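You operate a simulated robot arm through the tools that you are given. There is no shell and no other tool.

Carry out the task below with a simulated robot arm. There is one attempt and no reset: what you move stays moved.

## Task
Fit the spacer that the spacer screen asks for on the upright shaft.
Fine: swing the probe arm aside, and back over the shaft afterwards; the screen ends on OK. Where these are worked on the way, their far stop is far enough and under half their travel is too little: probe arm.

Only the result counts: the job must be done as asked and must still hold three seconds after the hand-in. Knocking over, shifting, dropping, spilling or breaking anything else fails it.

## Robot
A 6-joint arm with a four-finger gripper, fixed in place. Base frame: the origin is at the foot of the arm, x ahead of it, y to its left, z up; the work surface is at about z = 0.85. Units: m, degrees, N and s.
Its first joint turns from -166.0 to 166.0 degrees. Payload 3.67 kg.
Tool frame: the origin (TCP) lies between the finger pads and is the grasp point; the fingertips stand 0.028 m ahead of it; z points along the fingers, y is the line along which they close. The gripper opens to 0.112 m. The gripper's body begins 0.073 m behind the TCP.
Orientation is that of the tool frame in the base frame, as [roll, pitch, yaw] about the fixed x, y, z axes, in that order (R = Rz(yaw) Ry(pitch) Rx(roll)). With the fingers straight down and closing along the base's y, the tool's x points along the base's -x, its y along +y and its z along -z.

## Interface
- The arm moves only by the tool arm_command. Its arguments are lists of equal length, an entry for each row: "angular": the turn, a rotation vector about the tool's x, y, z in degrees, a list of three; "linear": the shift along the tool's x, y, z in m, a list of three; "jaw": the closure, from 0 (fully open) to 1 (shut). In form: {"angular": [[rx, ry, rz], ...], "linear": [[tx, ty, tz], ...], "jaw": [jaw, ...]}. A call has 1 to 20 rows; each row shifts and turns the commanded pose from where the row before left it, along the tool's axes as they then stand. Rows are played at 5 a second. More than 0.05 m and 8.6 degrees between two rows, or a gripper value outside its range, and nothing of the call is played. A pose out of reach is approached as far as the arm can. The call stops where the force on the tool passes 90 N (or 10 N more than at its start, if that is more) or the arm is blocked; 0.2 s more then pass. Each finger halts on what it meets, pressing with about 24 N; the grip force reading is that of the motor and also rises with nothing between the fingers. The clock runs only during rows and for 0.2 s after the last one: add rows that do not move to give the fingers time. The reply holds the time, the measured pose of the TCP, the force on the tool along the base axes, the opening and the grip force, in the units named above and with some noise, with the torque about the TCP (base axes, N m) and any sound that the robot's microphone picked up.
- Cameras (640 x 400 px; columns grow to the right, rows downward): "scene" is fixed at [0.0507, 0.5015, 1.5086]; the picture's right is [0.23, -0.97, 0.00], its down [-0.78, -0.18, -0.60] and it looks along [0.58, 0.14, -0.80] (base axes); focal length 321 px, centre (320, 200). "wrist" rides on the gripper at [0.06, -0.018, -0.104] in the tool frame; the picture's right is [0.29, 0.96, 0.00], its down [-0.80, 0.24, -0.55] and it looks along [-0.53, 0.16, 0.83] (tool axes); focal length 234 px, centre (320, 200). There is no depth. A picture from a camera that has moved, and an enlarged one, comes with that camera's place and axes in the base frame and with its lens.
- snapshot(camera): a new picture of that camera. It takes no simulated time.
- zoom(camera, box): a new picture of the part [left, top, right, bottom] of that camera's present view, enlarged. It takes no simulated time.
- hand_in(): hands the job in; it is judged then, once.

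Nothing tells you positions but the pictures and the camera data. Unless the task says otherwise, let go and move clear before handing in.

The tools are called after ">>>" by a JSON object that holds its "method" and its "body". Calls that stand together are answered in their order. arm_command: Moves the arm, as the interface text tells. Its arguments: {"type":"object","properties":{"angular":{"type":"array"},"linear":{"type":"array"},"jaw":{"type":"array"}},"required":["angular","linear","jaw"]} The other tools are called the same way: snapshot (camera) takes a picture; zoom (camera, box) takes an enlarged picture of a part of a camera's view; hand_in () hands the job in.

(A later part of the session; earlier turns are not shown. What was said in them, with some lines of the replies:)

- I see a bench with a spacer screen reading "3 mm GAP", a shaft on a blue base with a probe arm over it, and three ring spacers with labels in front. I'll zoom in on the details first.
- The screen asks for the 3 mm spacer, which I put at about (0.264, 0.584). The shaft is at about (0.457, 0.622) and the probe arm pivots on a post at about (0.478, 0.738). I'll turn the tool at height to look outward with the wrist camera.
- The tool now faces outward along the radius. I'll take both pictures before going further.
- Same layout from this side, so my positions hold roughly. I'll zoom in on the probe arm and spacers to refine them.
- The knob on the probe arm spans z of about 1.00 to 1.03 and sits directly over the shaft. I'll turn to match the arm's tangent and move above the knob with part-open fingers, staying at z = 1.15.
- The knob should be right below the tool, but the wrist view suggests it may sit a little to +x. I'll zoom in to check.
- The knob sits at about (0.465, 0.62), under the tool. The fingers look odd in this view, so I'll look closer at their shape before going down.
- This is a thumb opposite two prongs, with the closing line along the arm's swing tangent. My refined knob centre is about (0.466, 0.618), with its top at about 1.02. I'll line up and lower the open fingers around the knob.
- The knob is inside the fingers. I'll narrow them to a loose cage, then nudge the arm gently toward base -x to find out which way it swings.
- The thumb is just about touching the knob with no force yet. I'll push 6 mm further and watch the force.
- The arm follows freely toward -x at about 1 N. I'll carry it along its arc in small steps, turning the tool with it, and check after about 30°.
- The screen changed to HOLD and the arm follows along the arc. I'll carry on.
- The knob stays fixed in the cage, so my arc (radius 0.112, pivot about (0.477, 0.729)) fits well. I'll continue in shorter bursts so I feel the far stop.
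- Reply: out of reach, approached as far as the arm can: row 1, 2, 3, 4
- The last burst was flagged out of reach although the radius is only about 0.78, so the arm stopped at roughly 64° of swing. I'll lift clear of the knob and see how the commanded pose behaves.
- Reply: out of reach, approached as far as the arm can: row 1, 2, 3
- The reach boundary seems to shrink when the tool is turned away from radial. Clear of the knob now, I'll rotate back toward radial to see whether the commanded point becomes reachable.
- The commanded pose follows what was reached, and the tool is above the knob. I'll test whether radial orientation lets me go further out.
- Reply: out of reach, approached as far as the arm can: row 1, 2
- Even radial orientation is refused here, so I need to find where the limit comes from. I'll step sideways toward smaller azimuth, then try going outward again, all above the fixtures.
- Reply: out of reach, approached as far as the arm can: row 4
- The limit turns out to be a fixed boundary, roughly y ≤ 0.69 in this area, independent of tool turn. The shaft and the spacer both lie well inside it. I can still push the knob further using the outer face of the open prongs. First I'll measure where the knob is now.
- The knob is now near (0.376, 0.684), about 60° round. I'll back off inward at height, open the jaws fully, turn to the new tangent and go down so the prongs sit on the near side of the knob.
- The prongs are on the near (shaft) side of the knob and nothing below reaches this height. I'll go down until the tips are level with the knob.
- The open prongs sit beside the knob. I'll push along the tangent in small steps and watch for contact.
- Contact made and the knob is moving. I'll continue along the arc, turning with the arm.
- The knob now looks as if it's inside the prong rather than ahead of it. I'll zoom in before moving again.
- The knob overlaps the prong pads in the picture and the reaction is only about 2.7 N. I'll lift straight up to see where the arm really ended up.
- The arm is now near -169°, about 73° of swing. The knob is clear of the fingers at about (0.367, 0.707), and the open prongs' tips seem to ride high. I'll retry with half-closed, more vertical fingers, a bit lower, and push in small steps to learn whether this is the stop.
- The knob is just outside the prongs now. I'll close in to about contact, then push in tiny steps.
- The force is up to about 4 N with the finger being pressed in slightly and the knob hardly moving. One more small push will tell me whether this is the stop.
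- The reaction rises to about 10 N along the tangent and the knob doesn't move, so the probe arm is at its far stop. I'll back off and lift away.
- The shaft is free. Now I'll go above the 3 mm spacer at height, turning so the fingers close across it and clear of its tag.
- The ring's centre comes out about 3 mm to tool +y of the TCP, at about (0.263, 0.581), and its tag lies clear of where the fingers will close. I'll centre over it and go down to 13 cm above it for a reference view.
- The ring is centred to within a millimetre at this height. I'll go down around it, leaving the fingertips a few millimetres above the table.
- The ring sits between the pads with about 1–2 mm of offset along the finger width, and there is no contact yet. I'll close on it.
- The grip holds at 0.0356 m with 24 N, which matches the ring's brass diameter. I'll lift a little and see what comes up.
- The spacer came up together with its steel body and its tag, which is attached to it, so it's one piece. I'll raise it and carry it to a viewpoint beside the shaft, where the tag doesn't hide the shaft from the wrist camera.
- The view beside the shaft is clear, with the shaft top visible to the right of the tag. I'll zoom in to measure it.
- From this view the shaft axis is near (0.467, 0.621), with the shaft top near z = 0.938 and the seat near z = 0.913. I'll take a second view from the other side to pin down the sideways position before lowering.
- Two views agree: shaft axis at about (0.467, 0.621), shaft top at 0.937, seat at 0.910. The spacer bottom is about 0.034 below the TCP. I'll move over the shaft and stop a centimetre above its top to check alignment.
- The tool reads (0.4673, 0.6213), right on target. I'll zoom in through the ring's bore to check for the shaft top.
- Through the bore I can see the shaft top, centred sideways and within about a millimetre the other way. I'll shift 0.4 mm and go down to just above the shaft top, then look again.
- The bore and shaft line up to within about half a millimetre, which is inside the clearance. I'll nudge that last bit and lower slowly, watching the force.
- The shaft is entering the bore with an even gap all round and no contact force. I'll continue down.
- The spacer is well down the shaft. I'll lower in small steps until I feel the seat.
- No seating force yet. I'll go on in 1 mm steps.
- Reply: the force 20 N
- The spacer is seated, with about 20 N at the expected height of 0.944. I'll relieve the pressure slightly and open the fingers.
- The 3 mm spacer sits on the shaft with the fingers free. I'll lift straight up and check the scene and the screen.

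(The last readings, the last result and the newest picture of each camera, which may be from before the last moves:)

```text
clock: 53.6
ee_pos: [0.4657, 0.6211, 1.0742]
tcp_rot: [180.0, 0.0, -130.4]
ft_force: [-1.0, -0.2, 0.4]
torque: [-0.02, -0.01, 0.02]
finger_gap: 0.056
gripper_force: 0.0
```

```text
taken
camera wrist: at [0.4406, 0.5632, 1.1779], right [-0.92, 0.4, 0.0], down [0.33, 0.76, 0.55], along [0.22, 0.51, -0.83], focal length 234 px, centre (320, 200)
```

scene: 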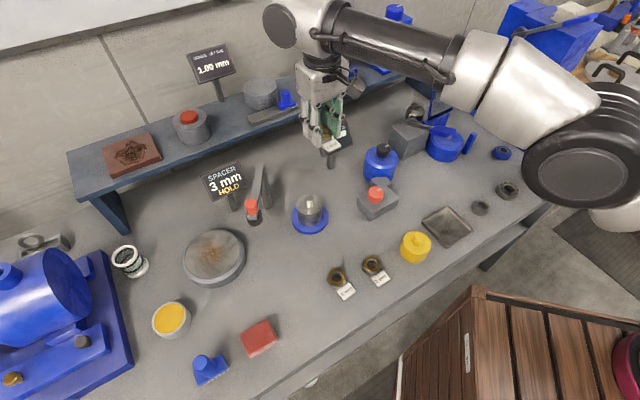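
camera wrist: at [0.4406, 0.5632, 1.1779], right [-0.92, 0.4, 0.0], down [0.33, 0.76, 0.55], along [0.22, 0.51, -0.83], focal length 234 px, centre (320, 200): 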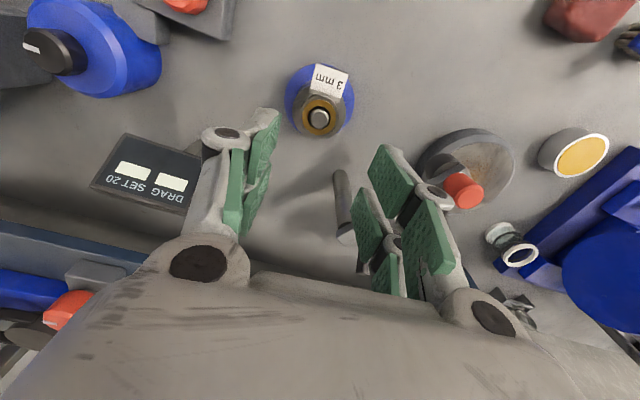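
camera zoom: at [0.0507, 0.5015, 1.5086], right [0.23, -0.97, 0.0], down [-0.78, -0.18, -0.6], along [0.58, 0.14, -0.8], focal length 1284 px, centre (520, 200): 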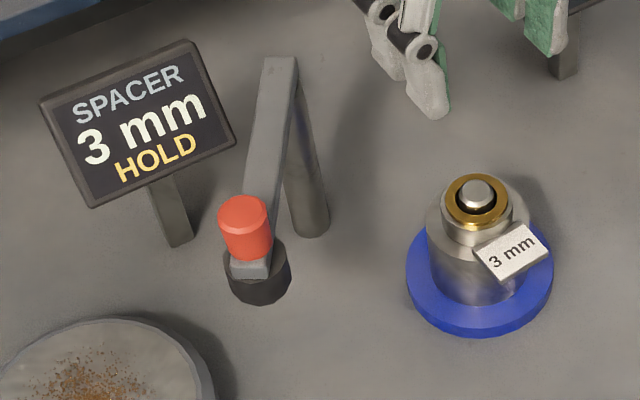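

The spacer is seated with the shaft showing through it, and the screen still says HOLD because the arm is aside. Next I'll go back for the knob: turn the tool to the arm's tangent and move near it at height.

>>> {"method": "arm_command", "body": {"angular": [[0, 0, 7.66], [0, 0, 7.66], [0, 0, 7.66], [0, 0, 7.66], [0, 0, 7.66], [0, 0, 0], [0, 0, 0], [0, 0, 0]], "linear": [[0, 0, 0], [0, 0, 0], [0, 0, 0], [0, 0, 0], [0, 0, 0], [0.0374, 0.0199, 0], [0.0374, 0.0199, 0], [0, 0, 0]], "jaw": [0.5, 0.5, 0.5, 0.5, 0.5, 0.5, 0.5, 0.5]}}

>>> {"method": "snapshot", "body": {"camera": "wrist"}}

>>> {"method": "zoom", "body": {"camera": "wrist", "box": [330, 80, 490, 200]}}

```text
clock: 55.4
ee_pos: [0.3852, 0.6464, 1.0747]
tcp_rot: [-180.0, -0.1, -168.7]
ft_force: [-0.2, -0.5, 0.2]
torque: [0.02, 0.04, -0.01]
finger_gap: 0.0559
gripper_force: 0.0
```

```text
taken
camera wrist: at [0.3298, 0.6158, 1.1779], right [-0.47, 0.88, 0.0], down [0.74, 0.39, 0.55], along [0.49, 0.26, -0.83], focal length 234 px, centre (320, 200)
```

wrist: 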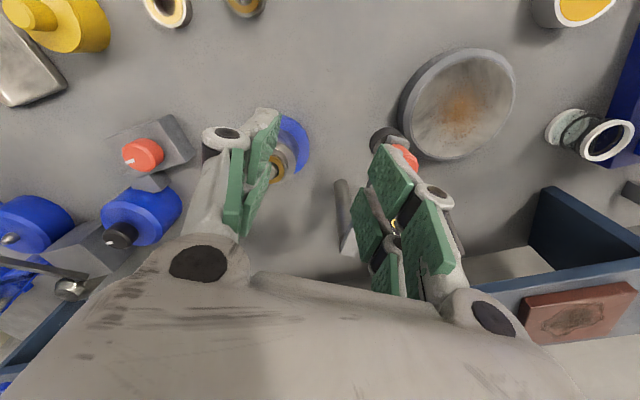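

```text
3.33 times, centred on (410, 140) of wrist
camera zoom: at [0.3298, 0.6158, 1.1779], right [-0.47, 0.88, 0.0], down [0.74, 0.39, 0.55], along [0.49, 0.26, -0.83], focal length 781 px, centre (20, 400)
```

zoom: 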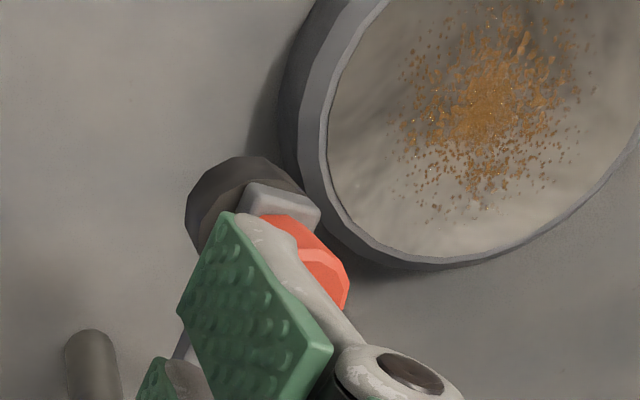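

The knob is partly hidden under the prong but consistent with (0.366, 0.706). I'll open fully and move so the prongs land on the far (+y) side of the knob, staying above it for now.

>>> {"method": "arm_command", "body": {"angular": [[0, 0, 0], [0, 0, 0], [0, 0, 0], [0, 0, 0], [0, 0, 0]], "linear": [[0, 0, 0.005], [0, 0, 0.004], [0.0032, 0.0152, 0], [0.0032, 0.0152, 0], [0, 0, 0]], "jaw": [0.2, 0, 0, 0, 0]}}

>>> {"method": "snapshot", "body": {"camera": "wrist"}}

>>> {"method": "zoom", "body": {"camera": "scene", "box": [200, 130, 328, 240]}}

```text
clock: 56.6
ee_pos: [0.3729, 0.6738, 1.0643]
tcp_rot: [-180.0, 0.1, -168.7]
ft_force: [-0.5, -0.5, -0.4]
torque: [0.02, -0.01, -0.01]
finger_gap: 0.112
gripper_force: 0.0
```

```text
taken
camera wrist: at [0.3176, 0.6437, 1.1689], right [-0.47, 0.88, 0.0], down [0.73, 0.39, 0.55], along [0.49, 0.26, -0.83], focal length 234 px, centre (320, 200)
```

wrist: 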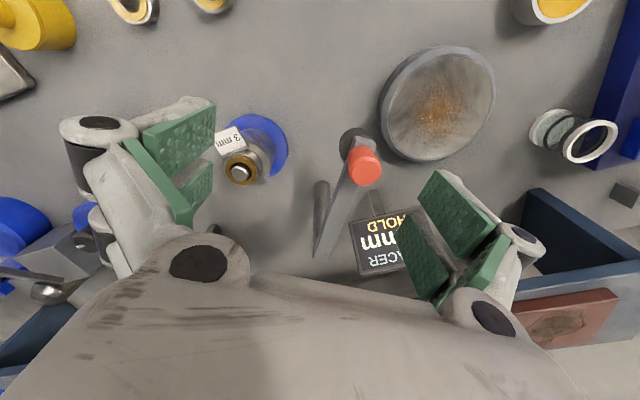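

```text
3.64 times, centred on (264, 185) of scene
camera zoom: at [0.0507, 0.5015, 1.5086], right [0.23, -0.97, 0.0], down [-0.78, -0.18, -0.6], along [0.58, 0.14, -0.8], focal length 1167 px, centre (524, 254)
```

zoom: 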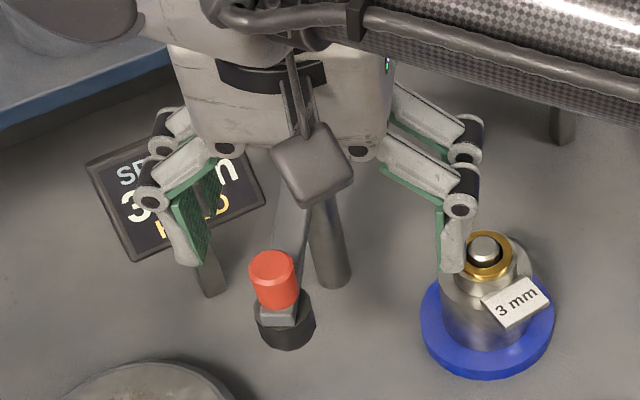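

The knob now sits cleanly between the open fingers, about 13 mm from the prongs. I'll go down around it.

>>> {"method": "arm_command", "body": {"angular": [[0, 0, 0], [0, 0, 0], [0, 0, 0], [0, 0, 0], [0, 0, 0]], "linear": [[0, 0, 0.02], [0, 0, 0.015], [0, 0, 0.01], [0, 0, 0.007], [0, 0, 0]], "jaw": [0, 0, 0, 0, 0]}}

>>> {"method": "zoom", "body": {"camera": "wrist", "box": [300, 100, 500, 260]}}

```text
clock: 57.8
ee_pos: [0.3723, 0.6746, 1.0124]
tcp_rot: [180.0, -0.2, -168.7]
ft_force: [0.5, 0.1, -0.1]
torque: [0.04, -0.03, 0.02]
finger_gap: 0.112
gripper_force: 0.0
```

```text
2.50 times, centred on (400, 180) of wrist
camera zoom: at [0.318, 0.6442, 1.1172], right [-0.47, 0.88, 0.0], down [0.73, 0.39, 0.55], along [0.49, 0.26, -0.83], focal length 585 px, centre (120, 250)
```

zoom: 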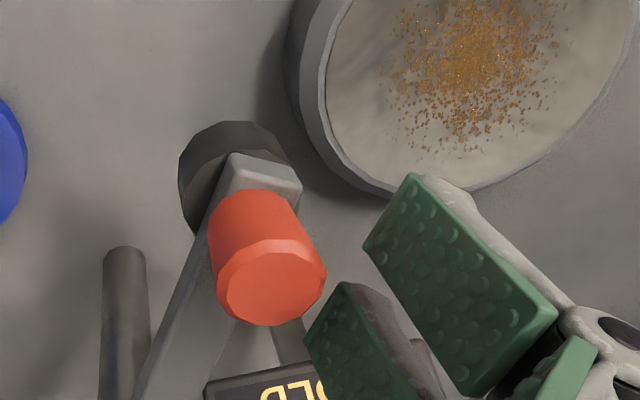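

The knob is inside the open fingers. I'll close gradually so the prongs ease the knob toward me off the far stop.

>>> {"method": "arm_command", "body": {"angular": [[0, 0, 0], [0, 0, 0], [0, 0, 0], [0, 0, 0], [0, 0, 0], [0, 0, 0], [0, 0, 0], [0, 0, 0], [0, 0, 0], [0, 0, 0], [0, 0, 0], [0, 0, 0], [0, 0, 0], [0, 0, 0]], "linear": [[0, 0, 0], [0, 0, 0], [0, 0, 0], [0, 0, 0], [0, 0, 0], [0, 0, 0], [0, 0, 0], [0, 0, 0], [0, 0, 0], [0, 0, 0], [0, 0, 0], [0, 0, 0], [0, 0, 0], [0, 0, 0]], "jaw": [0.1, 0.18, 0.24, 0.28, 0.32, 0.36, 0.4, 0.44, 0.48, 0.52, 0.55, 0.58, 0.6, 0.6]}}

>>> {"method": "zoom", "body": {"camera": "wrist", "box": [240, 80, 440, 280]}}

```text
clock: 60.8
ee_pos: [0.3732, 0.6745, 1.0145]
tcp_rot: [180.0, 0.0, -168.7]
ft_force: [0.2, 1.4, 3.7]
torque: [0.1, -0.12, 0.07]
finger_gap: 0.049
gripper_force: 0.8
```

```text
2.00 times, centred on (340, 180) of wrist
camera zoom: at [0.318, 0.6442, 1.1173], right [-0.47, 0.88, 0.0], down [0.73, 0.39, 0.55], along [0.49, 0.26, -0.83], focal length 468 px, centre (280, 240)
```

zoom: 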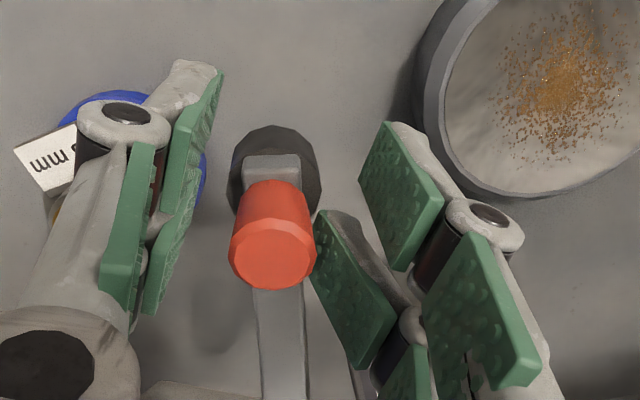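

The knob swung about 18° off the stop and sits between the fingers. The tip shows a light upward touch of about 4 N, probably on the probe body. I'll raise a few millimetres, recentre on the knob and align with the arm again.

>>> {"method": "arm_command", "body": {"angular": [[0, 0, 0], [0, 0, 0], [0, 0, -5.9], [0, 0, -5.9], [0, 0, -5.9], [0, 0, 0]], "linear": [[0, 0, -0.008], [-0.0065, 0, 0], [0, 0, 0], [0, 0, 0], [0, 0, 0], [0, 0, 0]], "jaw": [0.58, 0.58, 0.6, 0.62, 0.64, 0.65]}}

>>> {"method": "zoom", "body": {"camera": "wrist", "box": [240, 80, 440, 280]}}

>>> {"method": "zoom", "body": {"camera": "scene", "box": [200, 130, 328, 240]}}

```text
clock: 62.2
ee_pos: [0.3793, 0.6763, 1.0215]
tcp_rot: [-180.0, -0.1, -150.9]
ft_force: [-0.7, 0.0, 0.0]
torque: [-0.03, 0.04, 0.01]
finger_gap: 0.0391
gripper_force: 0.0
```

```text
2.00 times, centred on (340, 180) of wrist
camera zoom: at [0.336, 0.6302, 1.125], right [-0.72, 0.7, 0.0], down [0.58, 0.6, 0.55], along [0.39, 0.4, -0.83], focal length 468 px, centre (280, 240)
```

zoom: 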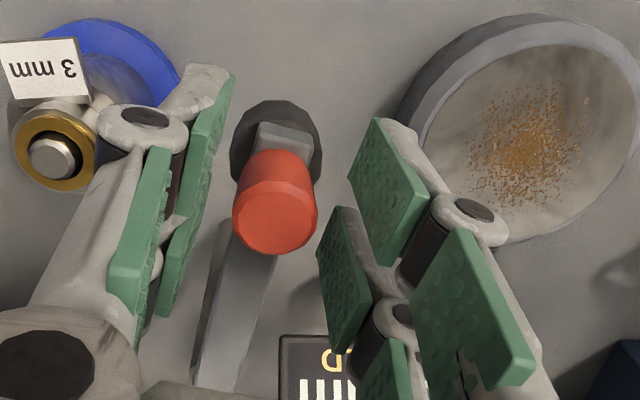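

```text
3.64 times, centred on (264, 185) of scene
camera zoom: at [0.0507, 0.5015, 1.5086], right [0.23, -0.97, 0.0], down [-0.78, -0.18, -0.6], along [0.58, 0.14, -0.8], focal length 1167 px, centre (524, 254)
```

zoom: 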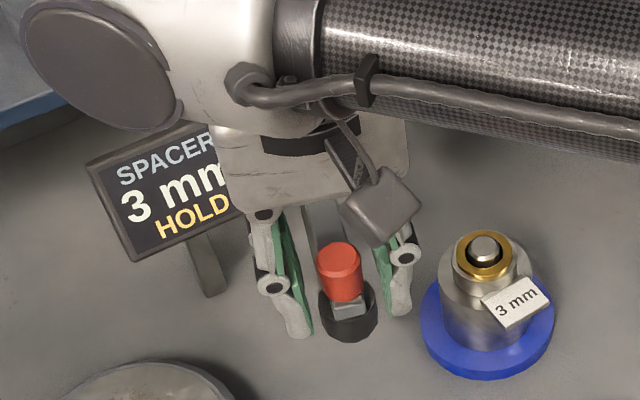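

The knob is centred in a narrow cage and the arm is aligned. I'll now swing it back toward the shaft, half-way first.

>>> {"method": "arm_command", "body": {"angular": [[0, 0, 0], [0, 0, 0], [0, 0, -4], [0, 0, -4], [0, 0, -4], [0, 0, -4], [0, 0, -4], [0, 0, -4], [0, 0, -4], [0, 0, 0]], "linear": [[0, -0.005, 0], [0, -0.004, 0], [-0.0009, -0.0078, 0], [-0.0009, -0.0078, 0], [-0.0009, -0.0078, 0], [-0.0009, -0.0078, 0], [-0.0009, -0.0078, 0], [-0.0009, -0.0078, 0], [-0.0009, -0.0078, 0], [0, 0, 0]], "jaw": [0.66, 0.66, 0.66, 0.66, 0.66, 0.66, 0.66, 0.66, 0.66, 0.66]}}

>>> {"method": "zoom", "body": {"camera": "wrist", "box": [220, 50, 440, 290]}}

>>> {"method": "zoom", "body": {"camera": "scene", "box": [200, 130, 360, 240]}}

```text
clock: 64.4
ee_pos: [0.4242, 0.6318, 1.0211]
tcp_rot: [-180.0, 0.0, -123.0]
ft_force: [0.0, 0.1, 0.4]
torque: [0.0, -0.01, -0.02]
finger_gap: 0.038
gripper_force: 0.1
```

```text
1.67 times, centred on (330, 170) of wrist
camera zoom: at [0.4068, 0.5707, 1.1249], right [-0.96, 0.28, 0.0], down [0.23, 0.8, 0.55], along [0.15, 0.53, -0.83], focal length 390 px, centre (303, 250)
```

zoom: 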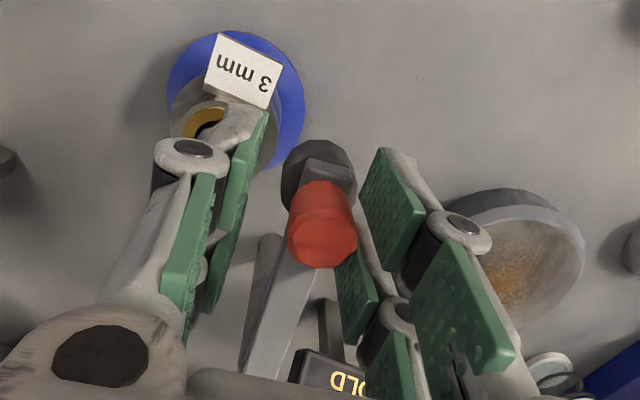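

```text
3.64 times, centred on (280, 185) of scene
camera zoom: at [0.0507, 0.5015, 1.5086], right [0.23, -0.97, 0.0], down [-0.78, -0.18, -0.6], along [0.58, 0.14, -0.8], focal length 1167 px, centre (466, 254)
```

zoom: 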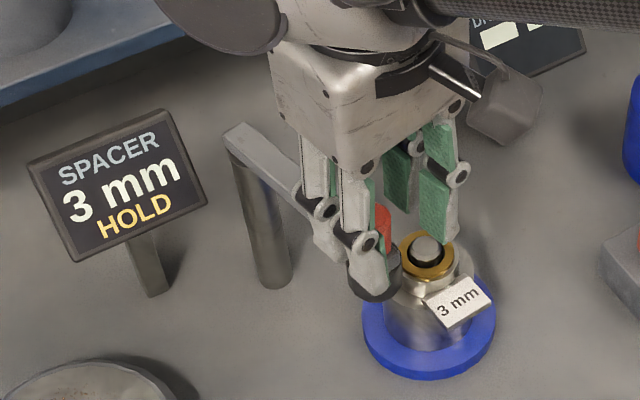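

The arm is following and about 26° remain to the shaft. I'll do 20° more, then approach the end gently.

>>> {"method": "arm_command", "body": {"angular": [[0, 0, -4], [0, 0, -4], [0, 0, -4], [0, 0, -4], [0, 0, -4], [0, 0, 0]], "linear": [[-0.0009, -0.0078, 0], [-0.0009, -0.0078, 0], [-0.0009, -0.0078, 0], [-0.0009, -0.0078, 0], [-0.0009, -0.0078, 0], [0, 0, 0]], "jaw": [0.66, 0.66, 0.66, 0.66, 0.66, 0.66]}}

>>> {"method": "zoom", "body": {"camera": "wrist", "box": [220, 50, 440, 290]}}

>>> {"method": "zoom", "body": {"camera": "scene", "box": [200, 130, 360, 240]}}

```text
clock: 65.8
ee_pos: [0.4608, 0.6191, 1.0223]
tcp_rot: [-179.9, 0.0, -103.0]
ft_force: [1.1, 0.1, 0.2]
torque: [-0.06, -0.01, -0.01]
finger_gap: 0.0382
gripper_force: 0.1
```

```text
1.67 times, centred on (330, 170) of wrist
camera zoom: at [0.4653, 0.5558, 1.1248], right [-1.0, -0.07, 0.0], down [-0.05, 0.83, 0.55], along [-0.04, 0.55, -0.83], focal length 390 px, centre (303, 250)
```

zoom: 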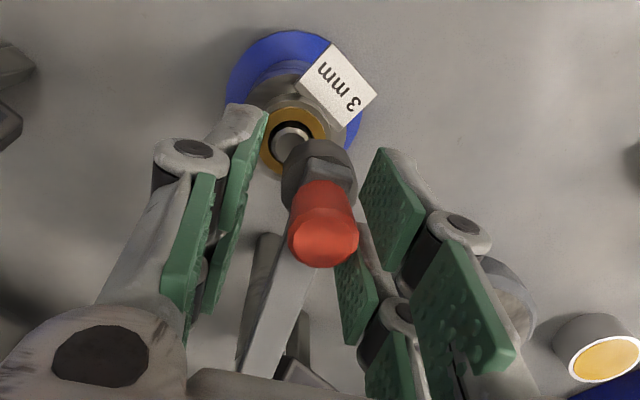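

```text
3.64 times, centred on (280, 185) of scene
camera zoom: at [0.0507, 0.5015, 1.5086], right [0.23, -0.97, 0.0], down [-0.78, -0.18, -0.6], along [0.58, 0.14, -0.8], focal length 1167 px, centre (466, 254)
```

zoom: 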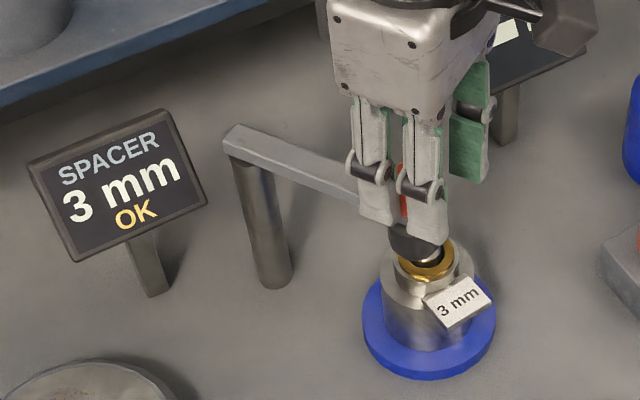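

The screen already reads OK. The knob is still about 12 mm short of where it stood at first, so I'll bring it the rest of the way in small steps, watching for the stop.

>>> {"method": "arm_command", "body": {"angular": [[0, 0, -2], [0, 0, -2], [0, 0, -1], [0, 0, 0]], "linear": [[-0.0004, -0.0039, 0], [-0.0004, -0.0039, 0], [-0.0002, -0.002, 0], [0, 0, 0]], "jaw": [0.66, 0.66, 0.66, 0.66]}}

>>> {"method": "zoom", "body": {"camera": "wrist", "box": [240, 60, 400, 220]}}

>>> {"method": "zoom", "body": {"camera": "scene", "box": [190, 140, 350, 240]}}

```text
clock: 66.8
ee_pos: [0.4715, 0.6188, 1.0195]
tcp_rot: [-179.9, 0.1, -98.0]
ft_force: [0.4, -0.1, -0.1]
torque: [-0.03, 0.01, -0.01]
finger_gap: 0.0381
gripper_force: 0.1
```

```text
2.50 times, centred on (320, 140) of wrist
camera zoom: at [0.4804, 0.5555, 1.1245], right [-0.99, -0.15, 0.0], down [-0.13, 0.82, 0.55], along [-0.08, 0.55, -0.83], focal length 585 px, centre (320, 350)
```

zoom: 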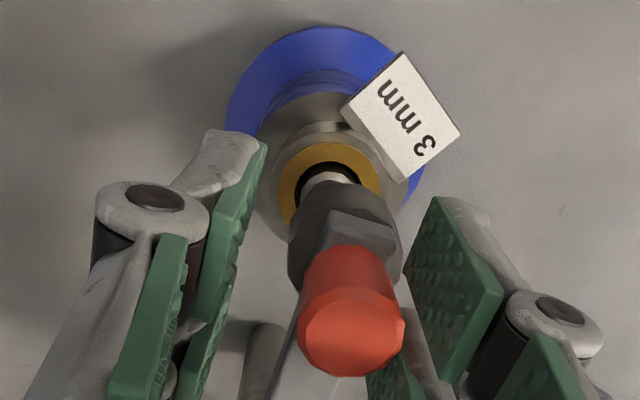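

```text
4.00 times, centred on (270, 190) of scene
camera zoom: at [0.0507, 0.5015, 1.5086], right [0.23, -0.97, 0.0], down [-0.78, -0.18, -0.6], along [0.58, 0.14, -0.8], focal length 1284 px, centre (520, 240)
```

zoom: 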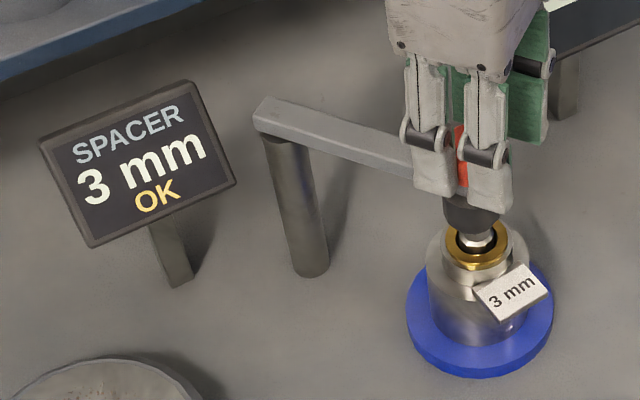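

Screen OK, and the knob is within about 2 mm of its original place. I'll do a couple more millimetres to feel the stop lightly.

>>> {"method": "arm_command", "body": {"angular": [[0, 0, -0.5], [0, 0, -0.5], [0, 0, 0]], "linear": [[0, -0.001, 0], [0, -0.001, 0], [0, 0, 0]], "jaw": [0.66, 0.66, 0.66]}}

```text
clock: 67.6
ee_pos: [0.4722, 0.6186, 1.0199]
tcp_rot: [180.0, 0.0, -97.0]
ft_force: [0.2, 0.1, -0.1]
torque: [0.0, 0.03, -0.01]
finger_gap: 0.0379
gripper_force: 0.4
```

No stop felt yet. Another 2 mm.

>>> {"method": "arm_command", "body": {"angular": [[0, 0, -0.5], [0, 0, -0.5], [0, 0, 0]], "linear": [[0, -0.001, 0], [0, -0.001, 0], [0, 0, 0]], "jaw": [0.66, 0.66, 0.66]}}

>>> {"method": "zoom", "body": {"camera": "wrist", "box": [240, 60, 400, 220]}}

>>> {"method": "zoom", "body": {"camera": "scene", "box": [190, 140, 350, 240]}}

```text
clock: 68.4
ee_pos: [0.4747, 0.6179, 1.0207]
tcp_rot: [-179.9, 0.0, -96.1]
ft_force: [-1.0, 1.1, 0.1]
torque: [0.02, 0.0, -0.02]
finger_gap: 0.0383
gripper_force: 0.6
```

```text
2.50 times, centred on (320, 140) of wrist
camera zoom: at [0.4865, 0.5554, 1.1244], right [-0.98, -0.19, 0.0], down [-0.16, 0.82, 0.55], along [-0.1, 0.54, -0.83], focal length 585 px, centre (320, 350)
```

zoom: 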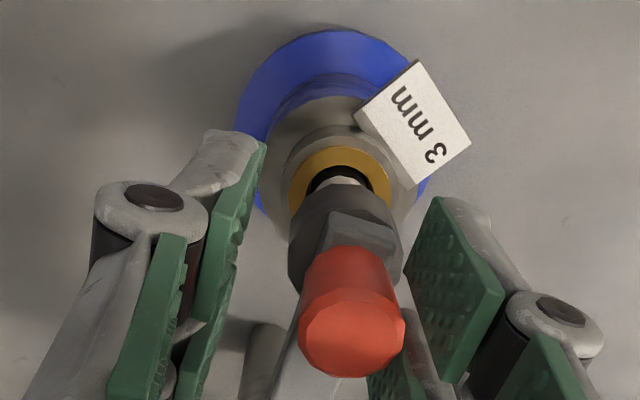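

```text
4.00 times, centred on (270, 190) of scene
camera zoom: at [0.0507, 0.5015, 1.5086], right [0.23, -0.97, 0.0], down [-0.78, -0.18, -0.6], along [0.58, 0.14, -0.8], focal length 1284 px, centre (520, 240)
```

zoom: 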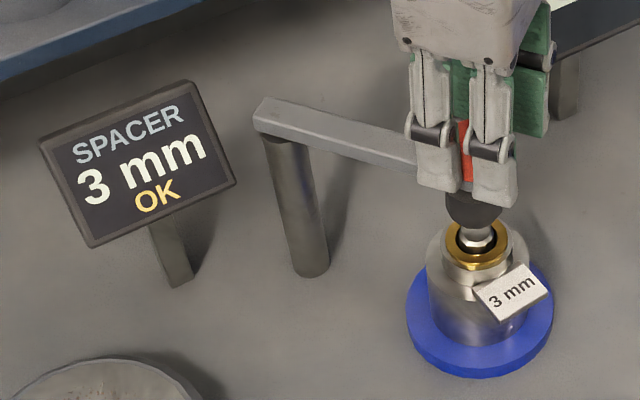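

The probe sits visually where it started and the screen shows OK. I'll compare at the same zoom as my first picture.

>>> {"method": "zoom", "body": {"camera": "scene", "box": [280, 160, 344, 200]}}

>>> {"method": "zoom", "body": {"camera": "scene", "box": [240, 160, 304, 200]}}

```text
10.00 times, centred on (312, 180) of scene
camera zoom: at [0.0507, 0.5015, 1.5086], right [0.23, -0.97, 0.0], down [-0.78, -0.18, -0.6], along [0.58, 0.14, -0.8], focal length 3209 px, centre (400, 400)
```

zoom: 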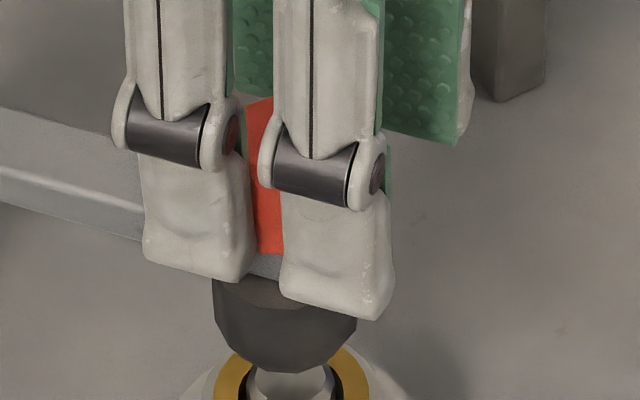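

```text
10.00 times, centred on (272, 180) of scene
camera zoom: at [0.0507, 0.5015, 1.5086], right [0.23, -0.97, 0.0], down [-0.78, -0.18, -0.6], along [0.58, 0.14, -0.8], focal length 3209 px, centre (800, 400)
```

zoom: 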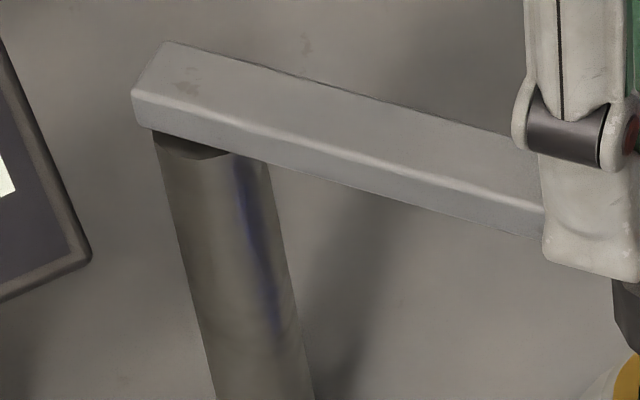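

The probe arm matches its original picture exactly. I'll ease the fingers off the knob, open a little and lift straight up.

>>> {"method": "arm_command", "body": {"angular": [[0, 0, 0], [0, 0, 0], [0, 0, 0], [0, 0, 0], [0, 0, 0], [0, 0, 0], [0, 0, 0], [0, 0, 0], [0, 0, 0]], "linear": [[0, 0.003, 0], [0, 0.003, 0], [0, 0, 0], [0, 0, -0.015], [0, 0, -0.02], [0, 0, -0.03], [0, 0, -0.03], [0, 0, -0.03], [0, 0, 0]], "jaw": [0.64, 0.6, 0.55, 0.55, 0.55, 0.55, 0.55, 0.55, 0.55]}}

>>> {"method": "snapshot", "body": {"camera": "scene"}}

>>> {"method": "zoom", "body": {"camera": "scene", "box": [190, 140, 350, 240]}}

```text
clock: 70.4
ee_pos: [0.4686, 0.6182, 1.1454]
tcp_rot: [-180.0, 0.1, -96.0]
ft_force: [-0.1, -0.5, -0.5]
torque: [-0.02, 0.01, 0.0]
finger_gap: 0.0503
gripper_force: 0.1
```

```text
taken
```

scene: 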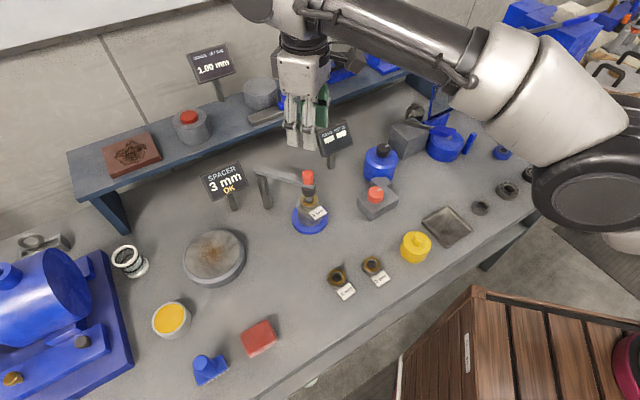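

```text
4.00 times, centred on (270, 190) of scene
camera zoom: at [0.0507, 0.5015, 1.5086], right [0.23, -0.97, 0.0], down [-0.78, -0.18, -0.6], along [0.58, 0.14, -0.8], focal length 1284 px, centre (520, 240)
```

zoom: 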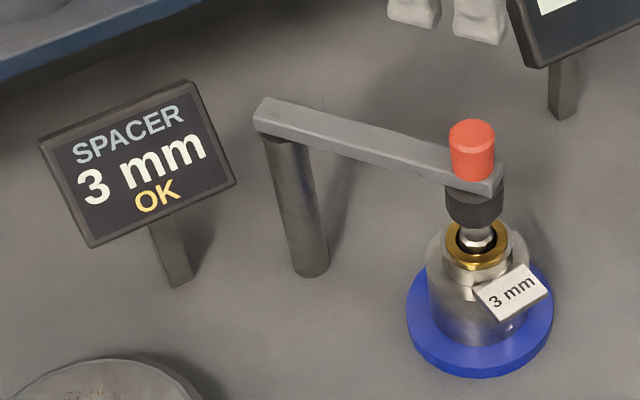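

The screen reads OK, the spacer is on the shaft and the probe arm is back exactly over it; the other objects look unmoved. I'll retreat a bit further and let a few seconds pass before handing in.

>>> {"method": "arm_command", "body": {"angular": [[0, 0, 0], [0, 0, 0], [0, 0, 0], [0, 0, 0], [0, 0, 0], [0, 0, 0], [0, 0, 0], [0, 0, 0], [0, 0, 0], [0, 0, 0], [0, 0, 0], [0, 0, 0], [0, 0, 0], [0, 0, 0]], "linear": [[0, 0, -0.03], [0.03, 0, -0.02], [0.03, 0, 0], [0.03, 0, 0], [0, 0, 0], [0, 0, 0], [0, 0, 0], [0, 0, 0], [0, 0, 0], [0, 0, 0], [0, 0, 0], [0, 0, 0], [0, 0, 0], [0, 0, 0]], "jaw": [0.55, 0.55, 0.55, 0.55, 0.55, 0.55, 0.55, 0.55, 0.55, 0.55, 0.55, 0.55, 0.55, 0.55]}}

>>> {"method": "snapshot", "body": {"camera": "scene"}}

>>> {"method": "zoom", "body": {"camera": "scene", "box": [190, 140, 350, 240]}}

```text
clock: 73.4
ee_pos: [0.4579, 0.5199, 1.1905]
tcp_rot: [179.9, -0.1, -96.0]
ft_force: [0.1, 0.6, -0.1]
torque: [0.0, 0.02, 0.0]
finger_gap: 0.0504
gripper_force: 0.1
out of reach, approached as far as the arm can: row 1
```

```text
taken
```

scene: 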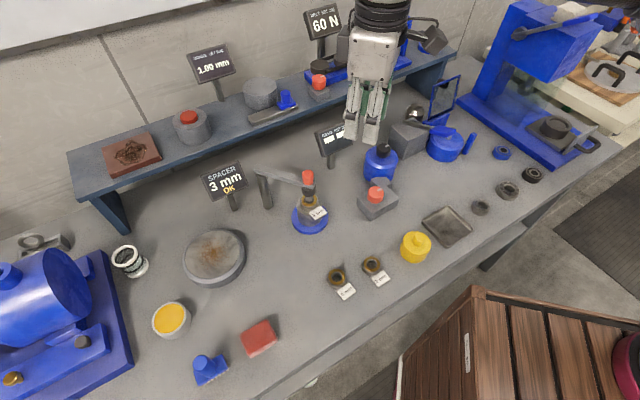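

```text
4.00 times, centred on (270, 190) of scene
camera zoom: at [0.0507, 0.5015, 1.5086], right [0.23, -0.97, 0.0], down [-0.78, -0.18, -0.6], along [0.58, 0.14, -0.8], focal length 1284 px, centre (520, 240)
```

zoom: 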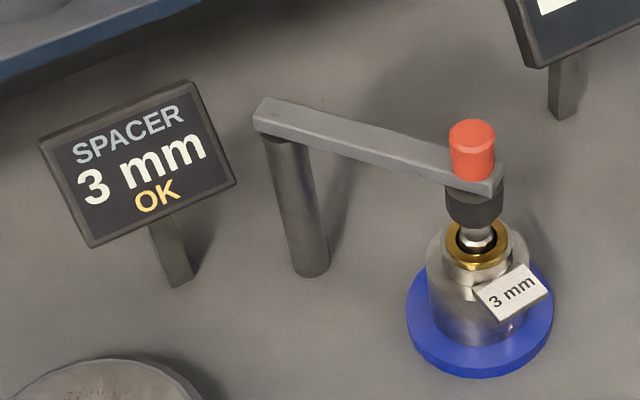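

Everything is steady: the 3 mm spacer is on the shaft, the probe arm is back over it, the screen shows OK and the gripper is clear. I'm handing in.

>>> {"method": "hand_in", "body": {}}

```text
The job is handed in.
```

The 3 mm spacer the screen asked for is seated on the upright shaft, and the spacer screen reads OK. I've handed the job in but haven't seen the verdict.

- **Probe arm:** I swung it aside until it hit a firm stop, about 73° round, and pushed it back afterwards. Its final position matches the first picture of it over the shaft.
- **Spacer:** It bottomed out on the seat at the expected height. Its tag is attached to it, so the tag went on with it.
- **Surroundings:** In the last pictures nothing else looks moved, and the 2 mm and 4 mm spacers are still in their places.
- **End state:** The gripper is clear of the fixture. The screen held OK for the roughly five seconds between letting go of the probe arm and the last picture.
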